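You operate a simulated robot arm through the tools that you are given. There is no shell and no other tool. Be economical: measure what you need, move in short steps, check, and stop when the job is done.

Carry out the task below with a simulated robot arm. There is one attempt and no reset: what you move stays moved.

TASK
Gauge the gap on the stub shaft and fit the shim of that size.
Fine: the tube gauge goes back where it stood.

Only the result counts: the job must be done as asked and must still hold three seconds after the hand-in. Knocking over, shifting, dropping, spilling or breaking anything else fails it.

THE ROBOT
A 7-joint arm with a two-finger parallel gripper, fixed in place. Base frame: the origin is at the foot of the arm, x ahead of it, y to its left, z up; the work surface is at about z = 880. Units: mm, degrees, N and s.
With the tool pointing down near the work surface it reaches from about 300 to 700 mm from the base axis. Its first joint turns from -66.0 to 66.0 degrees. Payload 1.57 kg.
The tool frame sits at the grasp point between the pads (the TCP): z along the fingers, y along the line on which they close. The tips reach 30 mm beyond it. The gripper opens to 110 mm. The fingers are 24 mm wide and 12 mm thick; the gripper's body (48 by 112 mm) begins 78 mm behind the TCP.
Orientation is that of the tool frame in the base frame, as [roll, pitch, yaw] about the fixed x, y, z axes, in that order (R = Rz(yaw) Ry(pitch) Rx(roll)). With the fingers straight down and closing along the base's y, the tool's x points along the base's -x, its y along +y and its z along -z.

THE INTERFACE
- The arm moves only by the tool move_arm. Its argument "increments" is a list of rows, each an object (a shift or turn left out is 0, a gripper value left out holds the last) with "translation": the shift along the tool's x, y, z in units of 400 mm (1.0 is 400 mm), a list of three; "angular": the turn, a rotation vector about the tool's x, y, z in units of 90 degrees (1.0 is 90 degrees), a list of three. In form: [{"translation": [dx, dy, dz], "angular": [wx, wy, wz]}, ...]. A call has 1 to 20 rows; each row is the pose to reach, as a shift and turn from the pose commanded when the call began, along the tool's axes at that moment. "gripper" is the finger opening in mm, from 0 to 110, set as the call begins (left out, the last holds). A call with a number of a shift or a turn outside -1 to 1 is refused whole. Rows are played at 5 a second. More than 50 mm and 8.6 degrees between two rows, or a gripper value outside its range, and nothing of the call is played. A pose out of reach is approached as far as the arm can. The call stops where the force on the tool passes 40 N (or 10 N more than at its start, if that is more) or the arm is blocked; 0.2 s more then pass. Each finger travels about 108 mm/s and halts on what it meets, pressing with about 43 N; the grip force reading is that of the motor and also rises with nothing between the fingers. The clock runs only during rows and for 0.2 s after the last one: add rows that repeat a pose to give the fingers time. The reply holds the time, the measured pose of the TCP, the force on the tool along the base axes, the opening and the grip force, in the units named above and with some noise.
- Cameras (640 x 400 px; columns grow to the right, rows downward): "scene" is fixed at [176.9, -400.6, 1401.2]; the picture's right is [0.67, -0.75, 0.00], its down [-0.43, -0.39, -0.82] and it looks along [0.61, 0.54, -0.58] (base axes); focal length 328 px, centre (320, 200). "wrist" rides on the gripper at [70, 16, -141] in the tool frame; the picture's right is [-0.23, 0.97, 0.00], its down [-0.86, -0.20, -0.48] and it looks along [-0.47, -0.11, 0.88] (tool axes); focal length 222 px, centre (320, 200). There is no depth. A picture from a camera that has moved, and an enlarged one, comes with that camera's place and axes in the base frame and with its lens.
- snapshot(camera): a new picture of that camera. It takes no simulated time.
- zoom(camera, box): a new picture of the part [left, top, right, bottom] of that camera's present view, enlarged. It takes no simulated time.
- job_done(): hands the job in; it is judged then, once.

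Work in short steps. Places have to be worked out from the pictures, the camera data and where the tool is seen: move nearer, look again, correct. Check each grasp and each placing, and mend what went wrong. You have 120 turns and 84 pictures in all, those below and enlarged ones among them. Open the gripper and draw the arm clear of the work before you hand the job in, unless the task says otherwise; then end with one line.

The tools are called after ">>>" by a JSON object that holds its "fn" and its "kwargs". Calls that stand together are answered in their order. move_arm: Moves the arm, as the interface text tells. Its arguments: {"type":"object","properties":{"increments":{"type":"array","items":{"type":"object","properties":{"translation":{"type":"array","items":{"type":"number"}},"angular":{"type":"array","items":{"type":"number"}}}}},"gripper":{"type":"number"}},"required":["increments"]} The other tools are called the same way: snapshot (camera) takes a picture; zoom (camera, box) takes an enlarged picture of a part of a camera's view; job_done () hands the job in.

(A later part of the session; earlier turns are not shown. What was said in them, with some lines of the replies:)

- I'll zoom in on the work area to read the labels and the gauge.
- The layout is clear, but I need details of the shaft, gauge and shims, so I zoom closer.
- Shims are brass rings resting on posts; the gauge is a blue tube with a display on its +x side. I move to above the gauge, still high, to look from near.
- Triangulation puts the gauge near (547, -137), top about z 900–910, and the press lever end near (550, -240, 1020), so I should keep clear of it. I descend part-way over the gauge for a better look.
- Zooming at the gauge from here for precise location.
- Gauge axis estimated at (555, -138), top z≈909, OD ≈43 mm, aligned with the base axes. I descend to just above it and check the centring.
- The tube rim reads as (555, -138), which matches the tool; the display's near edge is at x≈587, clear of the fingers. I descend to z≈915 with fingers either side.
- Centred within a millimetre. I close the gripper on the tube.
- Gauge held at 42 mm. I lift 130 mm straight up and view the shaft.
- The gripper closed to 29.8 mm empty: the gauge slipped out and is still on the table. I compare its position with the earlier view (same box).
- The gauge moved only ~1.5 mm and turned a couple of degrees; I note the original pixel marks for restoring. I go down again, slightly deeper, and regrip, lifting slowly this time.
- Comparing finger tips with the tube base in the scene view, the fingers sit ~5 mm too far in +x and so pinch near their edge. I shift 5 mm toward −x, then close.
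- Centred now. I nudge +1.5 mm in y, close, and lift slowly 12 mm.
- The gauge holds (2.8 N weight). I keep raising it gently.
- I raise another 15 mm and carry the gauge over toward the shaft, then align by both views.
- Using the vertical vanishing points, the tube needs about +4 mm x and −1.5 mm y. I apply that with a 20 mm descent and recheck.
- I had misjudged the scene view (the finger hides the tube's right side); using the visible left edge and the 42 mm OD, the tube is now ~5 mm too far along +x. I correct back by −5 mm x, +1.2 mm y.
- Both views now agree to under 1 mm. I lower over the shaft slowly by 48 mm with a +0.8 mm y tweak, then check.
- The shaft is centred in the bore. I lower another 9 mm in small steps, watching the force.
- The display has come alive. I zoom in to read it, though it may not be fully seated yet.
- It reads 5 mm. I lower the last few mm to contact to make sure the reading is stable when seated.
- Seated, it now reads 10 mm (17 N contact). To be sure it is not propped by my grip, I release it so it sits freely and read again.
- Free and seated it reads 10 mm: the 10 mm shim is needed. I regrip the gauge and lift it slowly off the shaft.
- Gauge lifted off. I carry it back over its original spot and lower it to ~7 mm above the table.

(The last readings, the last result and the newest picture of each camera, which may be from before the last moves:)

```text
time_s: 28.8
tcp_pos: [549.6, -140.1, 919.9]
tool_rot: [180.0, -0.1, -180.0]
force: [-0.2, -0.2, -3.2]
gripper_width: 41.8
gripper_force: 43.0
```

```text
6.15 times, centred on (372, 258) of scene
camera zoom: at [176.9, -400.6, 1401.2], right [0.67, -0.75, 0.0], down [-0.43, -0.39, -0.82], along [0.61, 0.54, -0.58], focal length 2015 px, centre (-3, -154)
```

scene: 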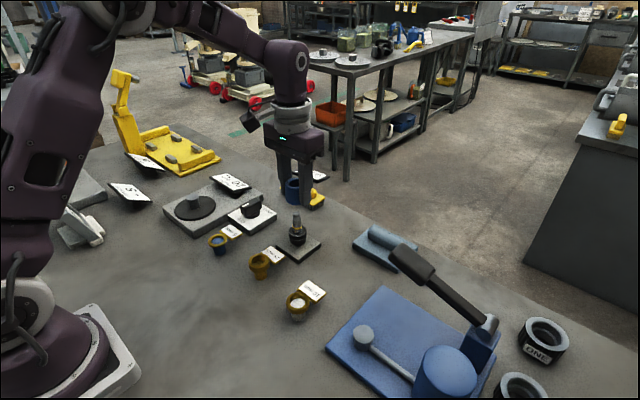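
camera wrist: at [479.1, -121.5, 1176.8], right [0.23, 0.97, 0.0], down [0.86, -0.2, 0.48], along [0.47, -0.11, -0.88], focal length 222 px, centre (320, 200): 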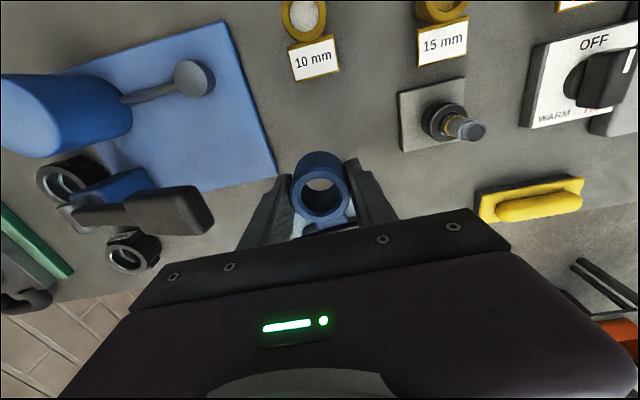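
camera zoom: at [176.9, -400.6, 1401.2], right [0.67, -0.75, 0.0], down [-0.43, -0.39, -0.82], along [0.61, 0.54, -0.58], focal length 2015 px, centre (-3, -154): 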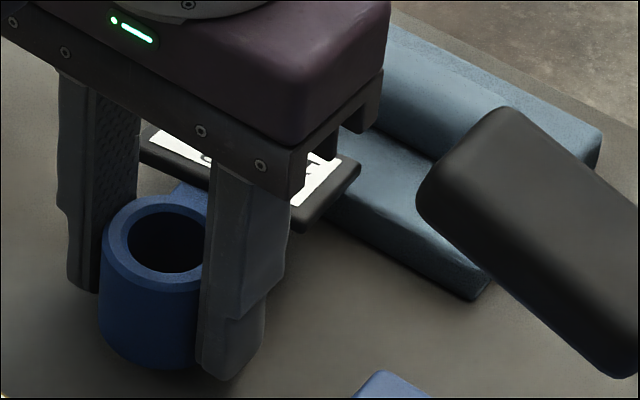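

The gauge is yawed ~4° versus its original stance and ~1 mm off. I correct the yaw and shift, then lower gently to contact.

>>> {"fn": "move_arm", "kwargs": {"increments": [{"translation": [0.0015, 0.0025, 0], "angular": [0, 0, 0.022]}, {"translation": [0.0015, 0.0025, 0], "angular": [0, 0, 0.044]}, {"translation": [0.0015, 0.0025, 0.005], "angular": [0, 0, 0.044]}, {"translation": [0.0015, 0.0025, 0.01], "angular": [0, 0, 0.044]}, {"translation": [0.0015, 0.0025, 0.0125], "angular": [0, 0, 0.044]}, {"translation": [0.0015, 0.0025, 0.0125], "angular": [0, 0, 0.044]}], "gripper": 20}}

>>> {"fn": "zoom", "kwargs": {"camera": "scene", "box": [325, 225, 420, 290]}}

```text
time_s: 30.2
tcp_pos: [548.4, -136.8, 912.9]
tool_rot: [179.9, 0.0, 176.0]
force: [0.4, 0.5, -3.1]
gripper_width: 41.9
gripper_force: 43.0
```

```text
6.15 times, centred on (372, 258) of scene
camera zoom: at [176.9, -400.6, 1401.2], right [0.67, -0.75, 0.0], down [-0.43, -0.39, -0.82], along [0.61, 0.54, -0.58], focal length 2015 px, centre (-3, -154)
```

zoom: 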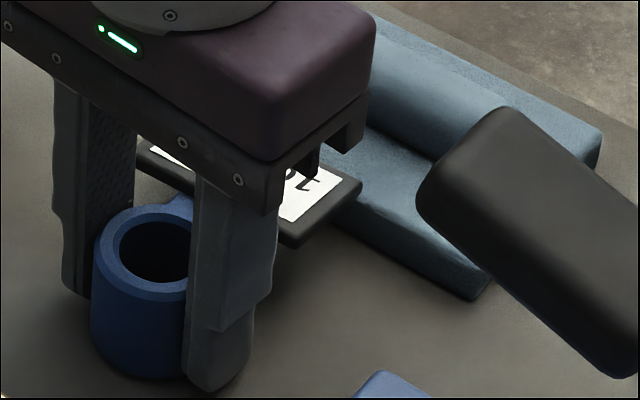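

Still hanging (−3.1 N), about 1–2 mm above the table. I fine-correct about 1 mm and 1.5°, and lower 2 mm.

>>> {"fn": "move_arm", "kwargs": {"increments": [{"translation": [-0.0022, -0.0024, 0], "angular": [0, 0, 0.015]}, {"translation": [-0.0022, -0.0024, 0.0025], "angular": [0, 0, 0.015]}, {"translation": [-0.0022, -0.0024, 0.005], "angular": [0, 0, 0.015]}, {"translation": [-0.0022, -0.0024, 0.005], "angular": [0, 0, 0.015]}], "gripper": 20}}

```text
time_s: 31.2
tcp_pos: [549.6, -138.3, 912.3]
tool_rot: [-180.0, 0.1, 174.7]
force: [-0.7, 0.1, -2.7]
gripper_width: 41.9
gripper_force: 42.8
```

No contact yet; I lower in 0.5 mm steps.

>>> {"fn": "move_arm", "kwargs": {"increments": [{"translation": [0, 0, 0.00125]}, {"translation": [0, 0, 0.0025]}, {"translation": [0, 0, 0.00375]}, {"translation": [0, 0, 0.00375]}], "gripper": 20}}

```text
time_s: 32.2
tcp_pos: [548.6, -138.4, 911.9]
tool_rot: [180.0, 0.1, 174.8]
force: [-3.8, 2.5, 14.1]
gripper_width: 41.9
gripper_force: 43.0
```

Contact with the table (14 N). I release, rise straight up, and compare with the original picture.

>>> {"fn": "move_arm", "kwargs": {"increments": [{"translation": [0, 0, 0]}, {"translation": [0, 0, 0]}, {"translation": [0, 0, 0]}], "gripper": 74}}

>>> {"fn": "move_arm", "kwargs": {"increments": [{"translation": [0, 0, -0.08]}, {"translation": [0, 0, -0.18]}, {"translation": [0, 0, -0.28]}, {"translation": [0, 0, -0.35]}, {"translation": [0, 0, -0.35]}], "gripper": 74}}

>>> {"fn": "zoom", "kwargs": {"camera": "scene", "box": [325, 225, 420, 290]}}

```text
time_s: 33.0
tcp_pos: [549.0, -137.9, 912.2]
tool_rot: [180.0, -0.1, 174.7]
force: [0.2, 0.5, 0.7]
gripper_width: 73.8
gripper_force: 0.0
```

```text
time_s: 34.2
tcp_pos: [552.1, -137.6, 1052.2]
tool_rot: [-180.0, 0.0, 174.7]
force: [0.1, 0.4, 0.5]
gripper_width: 74.0
gripper_force: 0.1
```

```text
6.15 times, centred on (372, 258) of scene
camera zoom: at [176.9, -400.6, 1401.2], right [0.67, -0.75, 0.0], down [-0.43, -0.39, -0.82], along [0.61, 0.54, -0.58], focal length 2015 px, centre (-3, -154)
```

zoom: 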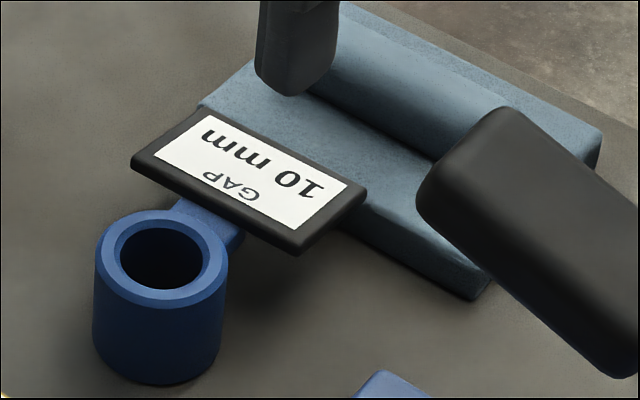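

The gauge is back within ~1 mm and keeps showing 10 mm. Next I square the wrist and move over the 10 mm shim, estimated near (427, −126).

>>> {"fn": "move_arm", "kwargs": {"increments": [{"angular": [0, 0, -0.03]}, {"angular": [0, 0, -0.059]}, {"angular": [0, 0, -0.059]}], "gripper": 76}}

>>> {"fn": "move_arm", "kwargs": {"increments": [{"translation": [0.06, 0, 0]}, {"translation": [0.14, 0.01, 0]}, {"translation": [0.22, 0.025, 0]}, {"translation": [0.29, 0.03, 0]}, {"translation": [0.29, 0.03, 0.08]}, {"translation": [0.29, 0.03, 0.12]}, {"translation": [0.29, 0.03, 0.12]}], "gripper": 76}}

>>> {"fn": "snapshot", "kwargs": {"camera": "wrist"}}

>>> {"fn": "zoom", "kwargs": {"camera": "scene", "box": [260, 240, 350, 330]}}

```text
time_s: 35.0
tcp_pos: [549.3, -138.7, 1050.7]
tool_rot: [-180.0, 0.0, -179.9]
force: [-0.4, -0.1, 1.0]
gripper_width: 76.1
gripper_force: 0.1
```

```text
time_s: 36.6
tcp_pos: [434.2, -125.4, 1000.4]
tool_rot: [-179.9, 0.0, -180.0]
force: [0.5, -0.7, -0.4]
gripper_width: 76.2
gripper_force: 0.0
```

```text
36 pictures are left
camera wrist: at [364.8, -108.4, 1142.5], right [0.23, 0.97, 0.0], down [0.85, -0.2, 0.48], along [0.47, -0.11, -0.88], focal length 222 px, centre (320, 200)
```

wrist: 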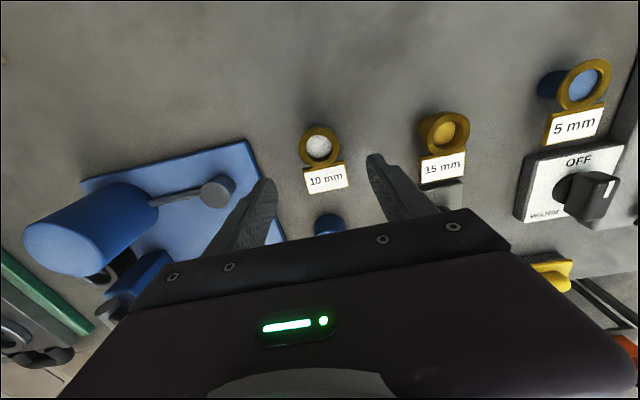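

```text
4.44 times, centred on (305, 285) of scene
camera zoom: at [176.9, -400.6, 1401.2], right [0.67, -0.75, 0.0], down [-0.43, -0.39, -0.82], along [0.61, 0.54, -0.58], focal length 1456 px, centre (387, -178)
```

zoom: 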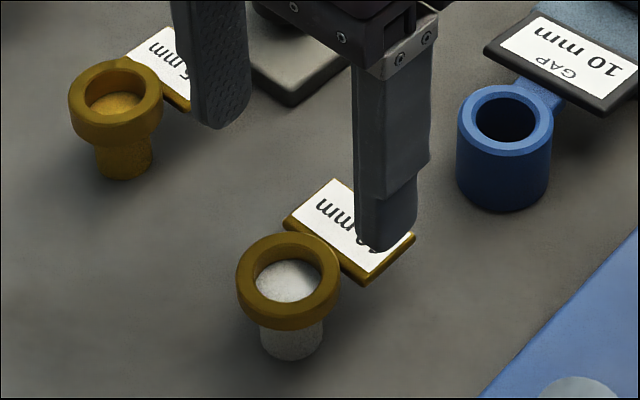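

Ring centre estimated at (424–427, −123), top z≈907. I shift −10 mm x, +1.5 mm y and go down to just above it, then check finger alignment.

>>> {"fn": "move_arm", "kwargs": {"increments": [{"translation": [0.025, 0.004, 0.03]}, {"translation": [0.025, 0.004, 0.09]}, {"translation": [0.025, 0.004, 0.12]}, {"translation": [0.025, 0.004, 0.12]}], "gripper": 76}}

>>> {"fn": "zoom", "kwargs": {"camera": "wrist", "box": [240, 120, 420, 240]}}

>>> {"fn": "zoom", "kwargs": {"camera": "scene", "box": [255, 240, 355, 340]}}

```text
time_s: 37.6
tcp_pos: [424.4, -126.0, 953.4]
tool_rot: [-180.0, 0.0, 180.0]
force: [0.6, 0.3, -0.1]
gripper_width: 75.9
gripper_force: 0.0
```

```text
3.33 times, centred on (330, 180) of wrist
camera zoom: at [354.7, -108.4, 1095.7], right [0.23, 0.97, 0.0], down [0.85, -0.2, 0.48], along [0.47, -0.11, -0.88], focal length 740 px, centre (287, 267)
```

zoom: 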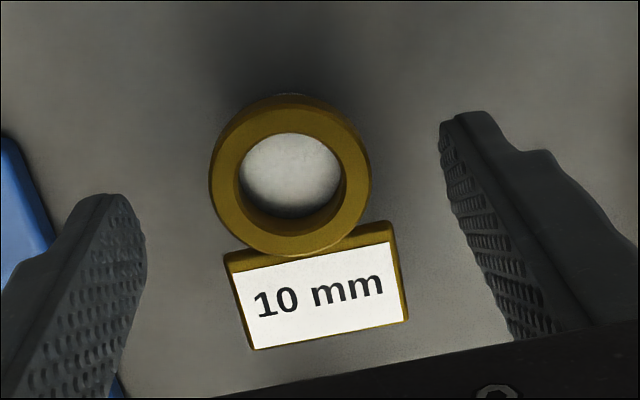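

```text
4.00 times, centred on (305, 290) of scene
camera zoom: at [176.9, -400.6, 1401.2], right [0.67, -0.75, 0.0], down [-0.43, -0.39, -0.82], along [0.61, 0.54, -0.58], focal length 1310 px, centre (380, -160)
```

zoom: 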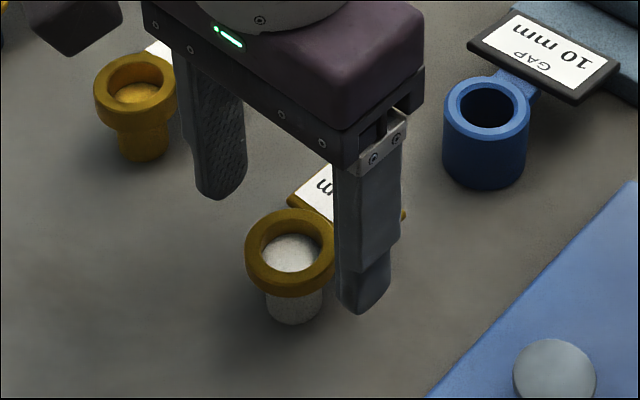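

Re-solving both views gives the ring at (424, −124), z≈909–919, aligned with the tool. I descend 23 mm so the tips reach ~9 mm below the ring, beside the narrow post.

>>> {"fn": "move_arm", "kwargs": {"increments": [{"translation": [0, 0, 0.02]}, {"translation": [0, 0, 0.04]}, {"translation": [0, 0, 0.058]}, {"translation": [0, 0, 0.058]}], "gripper": 76}}

>>> {"fn": "zoom", "kwargs": {"camera": "scene", "box": [255, 240, 355, 340]}}

>>> {"fn": "zoom", "kwargs": {"camera": "wrist", "box": [240, 120, 420, 240]}}

```text
time_s: 38.6
tcp_pos: [423.3, -124.5, 932.6]
tool_rot: [-180.0, 0.1, -179.9]
force: [0.2, -0.8, 0.7]
gripper_width: 76.3
gripper_force: 0.1
```

```text
4.00 times, centred on (305, 290) of scene
camera zoom: at [176.9, -400.6, 1401.2], right [0.67, -0.75, 0.0], down [-0.43, -0.39, -0.82], along [0.61, 0.54, -0.58], focal length 1310 px, centre (380, -160)
```

zoom: 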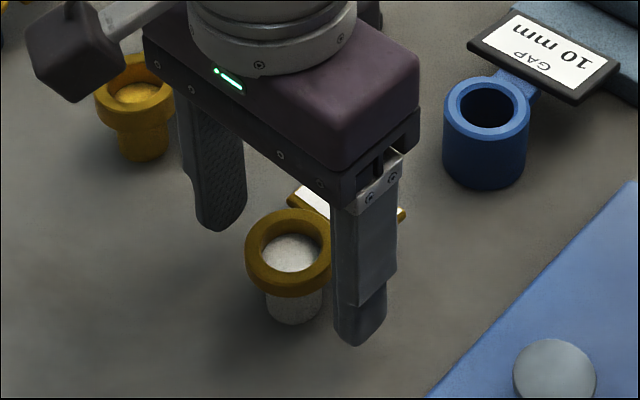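

```text
3.33 times, centred on (330, 180) of wrist
camera zoom: at [353.5, -107.7, 1074.3], right [0.23, 0.97, 0.0], down [0.86, -0.2, 0.48], along [0.47, -0.11, -0.88], focal length 740 px, centre (287, 267)
```

zoom: 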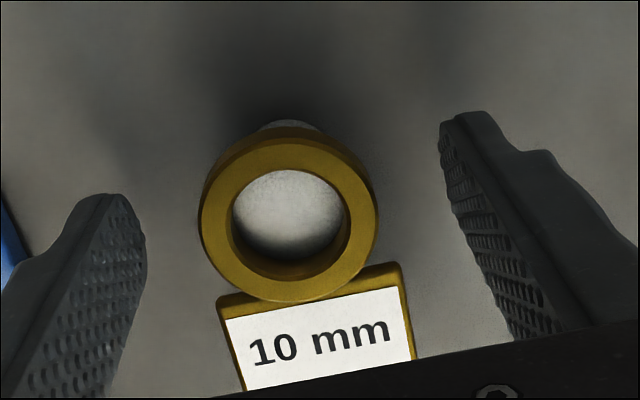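

Ring centre matches the tool within 1 mm. I close and lift slowly 14 mm.

>>> {"fn": "move_arm", "kwargs": {"increments": [{"translation": [0, 0, 0]}, {"translation": [0, 0, 0]}, {"translation": [0, 0, 0]}, {"translation": [0, 0, -0.004]}, {"translation": [0, 0, -0.008]}, {"translation": [0, 0, -0.013]}, {"translation": [0, 0, -0.02]}, {"translation": [0, 0, -0.028]}, {"translation": [0, 0, -0.036]}, {"translation": [0, 0, -0.036]}], "gripper": 20}}

>>> {"fn": "zoom", "kwargs": {"camera": "scene", "box": [255, 240, 355, 340]}}

```text
time_s: 40.8
tcp_pos: [423.8, -125.5, 946.4]
tool_rot: [180.0, 0.1, -180.0]
force: [-0.7, 0.5, -0.8]
gripper_width: 41.0
gripper_force: 42.9
```

```text
4.00 times, centred on (305, 290) of scene
camera zoom: at [176.9, -400.6, 1401.2], right [0.67, -0.75, 0.0], down [-0.43, -0.39, -0.82], along [0.61, 0.54, -0.58], focal length 1310 px, centre (380, -160)
```

zoom: 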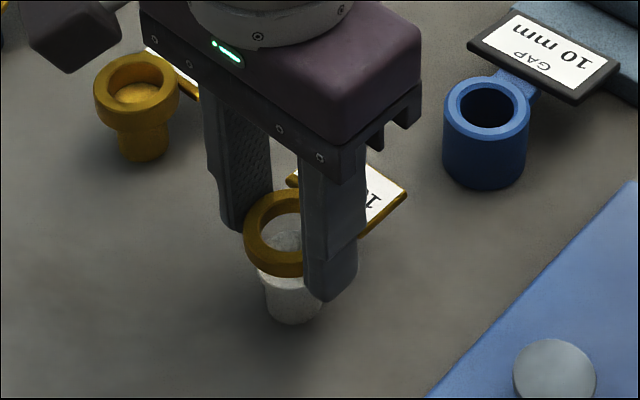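

The 10 mm ring is off its post and held at 41 mm. I raise it to z≈1046 and carry it to the shaft position used before.

>>> {"fn": "move_arm", "kwargs": {"increments": [{"translation": [0, 0, -0.03]}, {"translation": [0, 0, -0.08]}, {"translation": [0, 0, -0.14]}, {"translation": [0, 0, -0.2]}, {"translation": [0, 0, -0.25]}, {"translation": [-0.02, 0.02, -0.25]}, {"translation": [-0.06, 0.06, -0.25]}, {"translation": [-0.11, 0.11, -0.25]}, {"translation": [-0.16, 0.16, -0.25]}, {"translation": [-0.21, 0.21, -0.25]}, {"translation": [-0.26, 0.26, -0.25]}, {"translation": [-0.3, 0.295, -0.25]}, {"translation": [-0.318, 0.3125, -0.25]}, {"translation": [-0.318, 0.3125, -0.25]}], "gripper": 20}}

>>> {"fn": "zoom", "kwargs": {"camera": "wrist", "box": [250, 90, 390, 220]}}

>>> {"fn": "zoom", "kwargs": {"camera": "scene", "box": [255, 165, 345, 255]}}

```text
time_s: 43.8
tcp_pos: [551.2, 0.7, 1047.3]
tool_rot: [180.0, 0.0, 180.0]
force: [0.4, 0.9, -1.0]
gripper_width: 40.8
gripper_force: 43.5
```

```text
3.08 times, centred on (320, 155) of wrist
camera zoom: at [482.6, 18.3, 1188.4], right [0.23, 0.97, 0.0], down [0.86, -0.2, 0.48], along [0.47, -0.11, -0.88], focal length 684 px, centre (320, 338)
```

zoom: 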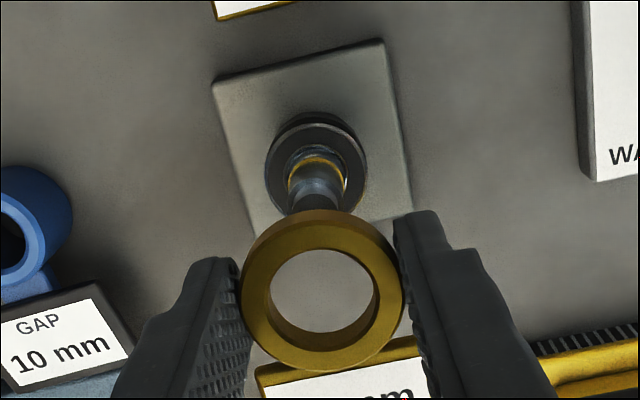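

```text
4.44 times, centred on (300, 210) of scene
camera zoom: at [176.9, -400.6, 1401.2], right [0.67, -0.75, 0.0], down [-0.43, -0.39, -0.82], along [0.61, 0.54, -0.58], focal length 1456 px, centre (409, 156)
```

zoom: 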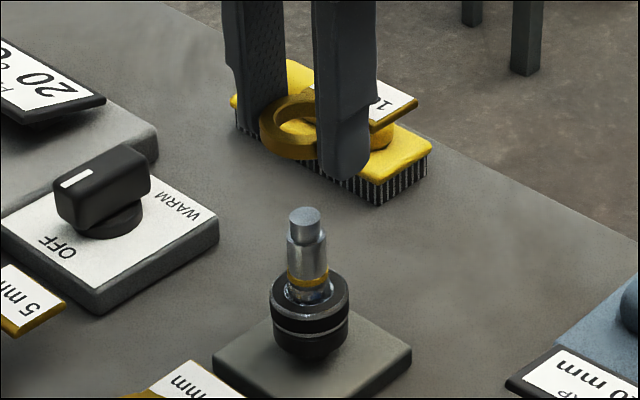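

The ring is ~2 mm off in each view; the correction is about −4 mm x, −0.9 mm y. I apply it, drop to 8 mm above the shaft top and recheck.

>>> {"fn": "move_arm", "kwargs": {"increments": [{"translation": [0.01, -0.0022, 0.01]}, {"translation": [0.01, -0.0022, 0.04]}, {"translation": [0.01, -0.0022, 0.07]}, {"translation": [0.01, -0.0022, 0.07]}], "gripper": 20}}

>>> {"fn": "zoom", "kwargs": {"camera": "wrist", "box": [250, 90, 390, 220]}}

>>> {"fn": "zoom", "kwargs": {"camera": "scene", "box": [265, 175, 335, 245]}}

```text
time_s: 44.8
tcp_pos: [548.0, 0.7, 1020.1]
tool_rot: [180.0, 0.1, -180.0]
force: [0.1, -0.6, -2.4]
gripper_width: 40.8
gripper_force: 42.6
```

```text
3.08 times, centred on (320, 155) of wrist
camera zoom: at [476.8, 17.4, 1161.3], right [0.23, 0.97, 0.0], down [0.86, -0.2, 0.48], along [0.47, -0.11, -0.88], focal length 684 px, centre (320, 338)
```

zoom: 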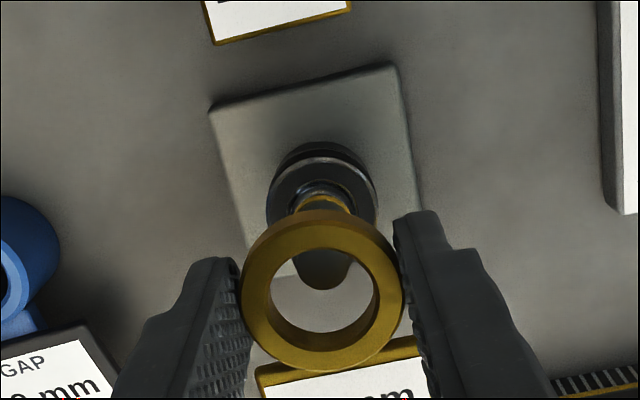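

```text
5.71 times, centred on (300, 210) of scene
camera zoom: at [176.9, -400.6, 1401.2], right [0.67, -0.75, 0.0], down [-0.43, -0.39, -0.82], along [0.61, 0.54, -0.58], focal length 1872 px, centre (434, 143)
```

zoom: 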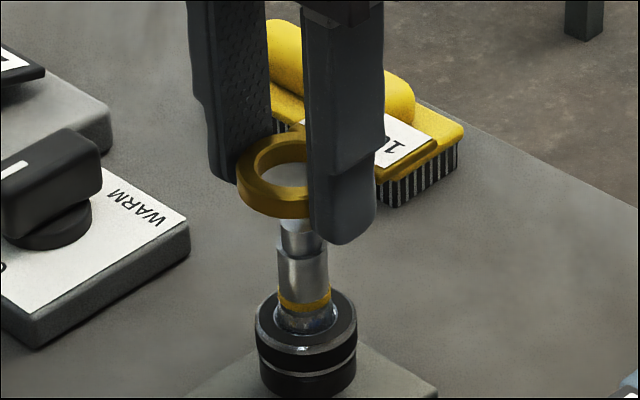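

Nearly aligned; it needs about +1.7 mm in x. I apply that and lower 48 mm over the shaft.

>>> {"fn": "move_arm", "kwargs": {"increments": [{"translation": [-0.0042, 0, 0.005]}, {"translation": [-0.0042, 0, 0.02]}, {"translation": [-0.0042, 0, 0.035]}, {"translation": [-0.0042, 0, 0.05]}, {"translation": [-0.0042, 0, 0.065]}, {"translation": [-0.0042, 0, 0.08]}, {"translation": [-0.0042, 0, 0.095]}, {"translation": [-0.0042, 0, 0.11]}, {"translation": [-0.0042, 0, 0.12]}, {"translation": [-0.0042, 0, 0.12]}], "gripper": 20}}

>>> {"fn": "zoom", "kwargs": {"camera": "wrist", "box": [250, 100, 390, 220]}}

>>> {"fn": "zoom", "kwargs": {"camera": "scene", "box": [265, 190, 345, 260]}}

```text
time_s: 47.0
tcp_pos: [547.9, -1.4, 969.8]
tool_rot: [-179.9, 0.1, 180.0]
force: [-0.3, 0.1, -1.9]
gripper_width: 41.1
gripper_force: 42.9
```

```text
3.33 times, centred on (320, 160) of wrist
camera zoom: at [479.1, 16.6, 1111.4], right [0.23, 0.97, 0.0], down [0.86, -0.2, 0.48], along [0.47, -0.11, -0.88], focal length 740 px, centre (320, 333)
```

zoom: 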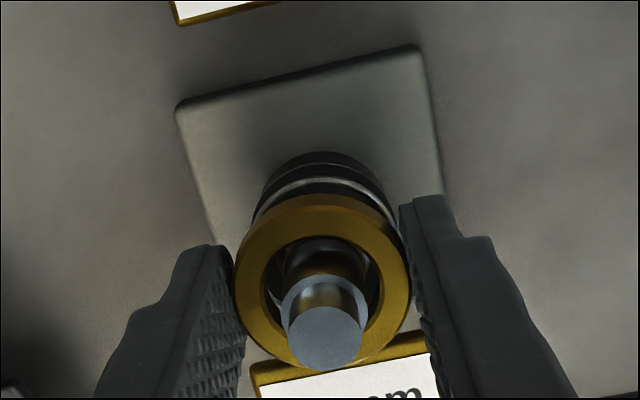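

```text
5.71 times, centred on (305, 225) of scene
camera zoom: at [176.9, -400.6, 1401.2], right [0.67, -0.75, 0.0], down [-0.43, -0.39, -0.82], along [0.61, 0.54, -0.58], focal length 1872 px, centre (406, 57)
```

zoom: 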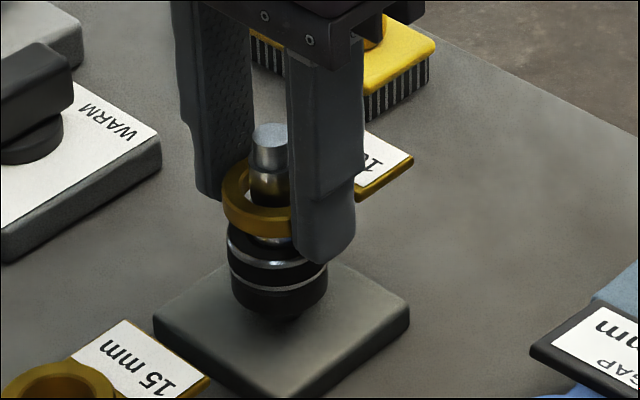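

The ring is around the shaft, centred. I lower toward the bearing face in small steps until contact.

>>> {"fn": "move_arm", "kwargs": {"increments": [{"translation": [0, 0, 0.005]}, {"translation": [0, 0, 0.01]}, {"translation": [0, 0, 0.015]}, {"translation": [0, 0, 0.02]}, {"translation": [0, 0, 0.0225]}, {"translation": [0, 0, 0.0225]}], "gripper": 20}}

```text
time_s: 48.4
tcp_pos: [548.3, -1.3, 961.9]
tool_rot: [-180.0, 0.0, 179.9]
force: [0.1, 0.1, -2.2]
gripper_width: 40.8
gripper_force: 43.2
```

No contact yet; I continue in half-millimetre steps.

>>> {"fn": "move_arm", "kwargs": {"increments": [{"translation": [0, 0, 0.00125]}, {"translation": [0, 0, 0.0025]}, {"translation": [0, 0, 0.00375]}, {"translation": [0, 0, 0.005]}, {"translation": [0, 0, 0.005]}], "gripper": 20}}

>>> {"fn": "zoom", "kwargs": {"camera": "scene", "box": [265, 190, 345, 260]}}

```text
time_s: 49.6
tcp_pos: [548.2, 0.3, 959.6]
tool_rot: [180.0, 0.0, 180.0]
force: [0.6, 0.0, -0.9]
gripper_width: 40.7
gripper_force: 42.8
```

```text
5.71 times, centred on (305, 225) of scene
camera zoom: at [176.9, -400.6, 1401.2], right [0.67, -0.75, 0.0], down [-0.43, -0.39, -0.82], along [0.61, 0.54, -0.58], focal length 1872 px, centre (406, 57)
```

zoom: 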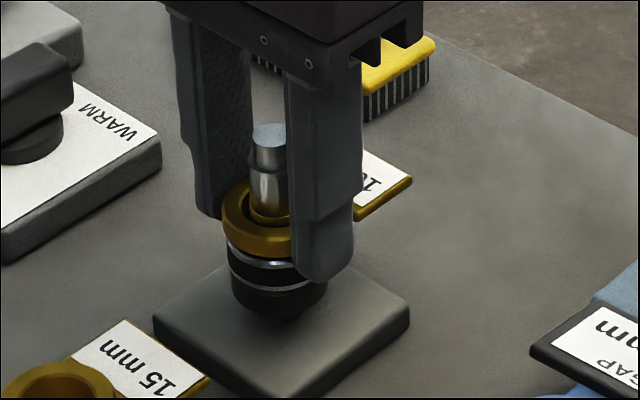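

Very near the bearing face; a bit further.

>>> {"fn": "move_arm", "kwargs": {"increments": [{"translation": [0, 0, 0.00125]}, {"translation": [0, 0, 0.0025]}, {"translation": [0, 0, 0.00375]}, {"translation": [0, 0, 0.00375]}], "gripper": 20}}

```text
time_s: 50.6
tcp_pos: [549.1, 1.0, 958.4]
tool_rot: [-180.0, 0.0, -180.0]
force: [-0.1, 0.7, -1.1]
gripper_width: 41.1
gripper_force: 42.9
```

>>> {"fn": "move_arm", "kwargs": {"increments": [{"translation": [0, 0, 0.00125]}, {"translation": [0, 0, 0.0025]}, {"translation": [0, 0, 0.00375]}, {"translation": [0, 0, 0.005]}, {"translation": [0, 0, 0.005]}], "gripper": 20}}

>>> {"fn": "zoom", "kwargs": {"camera": "scene", "box": [265, 190, 345, 260]}}

```text
time_s: 51.8
tcp_pos: [549.8, 0.3, 955.9]
tool_rot: [-180.0, 0.2, 179.9]
force: [-0.5, -3.7, 11.2]
gripper_width: 41.0
gripper_force: 43.3
```

```text
5.71 times, centred on (305, 225) of scene
camera zoom: at [176.6, -400.7, 1401.2], right [0.67, -0.75, 0.0], down [-0.43, -0.39, -0.82], along [0.61, 0.54, -0.58], focal length 1872 px, centre (406, 57)
```

zoom: 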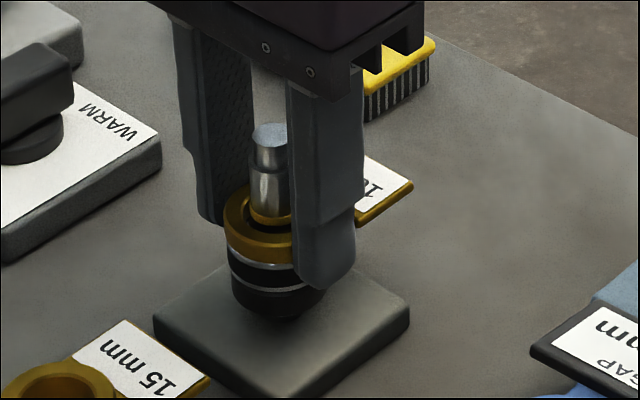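

Contact (11 N): the shim sits on the bearing face. I release with a modest opening and rise straight up.

>>> {"fn": "move_arm", "kwargs": {"increments": [{"translation": [0, 0, 0]}, {"translation": [0, 0, 0]}, {"translation": [0, 0, 0]}], "gripper": 58}}

>>> {"fn": "zoom", "kwargs": {"camera": "wrist", "box": [240, 100, 400, 240]}}

```text
time_s: 52.6
tcp_pos: [548.9, 0.3, 955.8]
tool_rot: [-179.9, 0.0, 180.0]
force: [0.0, 0.2, -0.1]
gripper_width: 58.0
gripper_force: 0.0
```

```text
2.86 times, centred on (320, 170) of wrist
camera zoom: at [479.2, 17.7, 1097.7], right [0.23, 0.97, 0.0], down [0.86, -0.2, 0.48], along [0.47, -0.11, -0.88], focal length 635 px, centre (320, 286)
```

zoom: 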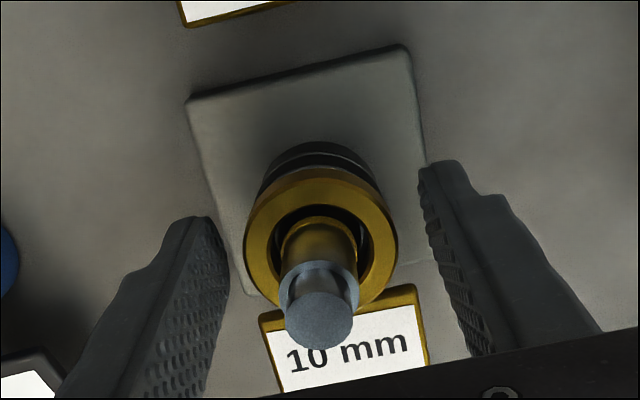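

The shim rests level around the shaft and the fingers are clear. I rise straight up and inspect.

>>> {"fn": "move_arm", "kwargs": {"increments": [{"translation": [0, 0, -0.05]}, {"translation": [0, 0, -0.12]}, {"translation": [0, 0, -0.22]}, {"translation": [0, 0, -0.32]}, {"translation": [0, 0, -0.42]}, {"translation": [0.1, 0, -0.45]}, {"translation": [0.2, 0, -0.45]}, {"translation": [0.2, 0, -0.45]}], "gripper": 58}}

>>> {"fn": "zoom", "kwargs": {"camera": "scene", "box": [265, 190, 345, 260]}}

>>> {"fn": "snapshot", "kwargs": {"camera": "scene"}}

```text
time_s: 54.4
tcp_pos: [467.7, -1.6, 1135.5]
tool_rot: [180.0, 0.1, -179.9]
force: [0.1, 0.2, 0.8]
gripper_width: 57.8
gripper_force: 0.0
```

```text
5.71 times, centred on (305, 225) of scene
camera zoom: at [176.8, -400.6, 1401.2], right [0.67, -0.75, 0.0], down [-0.43, -0.39, -0.82], along [0.61, 0.54, -0.58], focal length 1872 px, centre (406, 57)
```

zoom: 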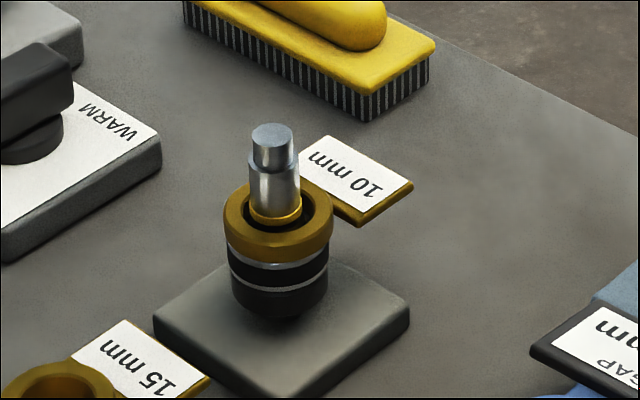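

```text
19 pictures are left
```

scene: 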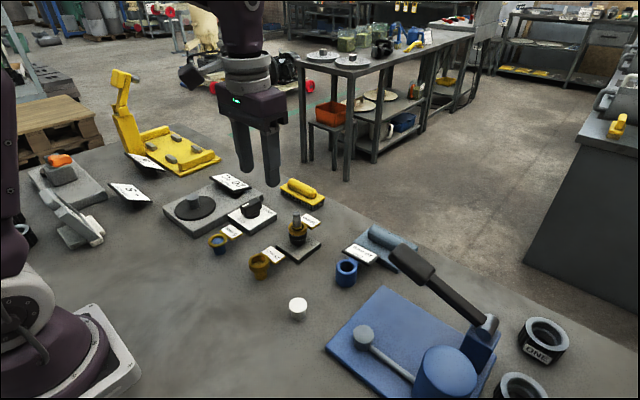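

The 10 mm shim sits on the bearing face with its top level with the yellow mark. The gauge is back in place, the gripper is open and the arm is clear, so I hand in.

>>> {"fn": "job_done", "kwargs": {}}

```text
The job is handed in.
```

The gauge read 10 mm when seated on the stub shaft, so I fitted the 10 mm shim there and put the tube gauge back within about 1 mm of where it stood.
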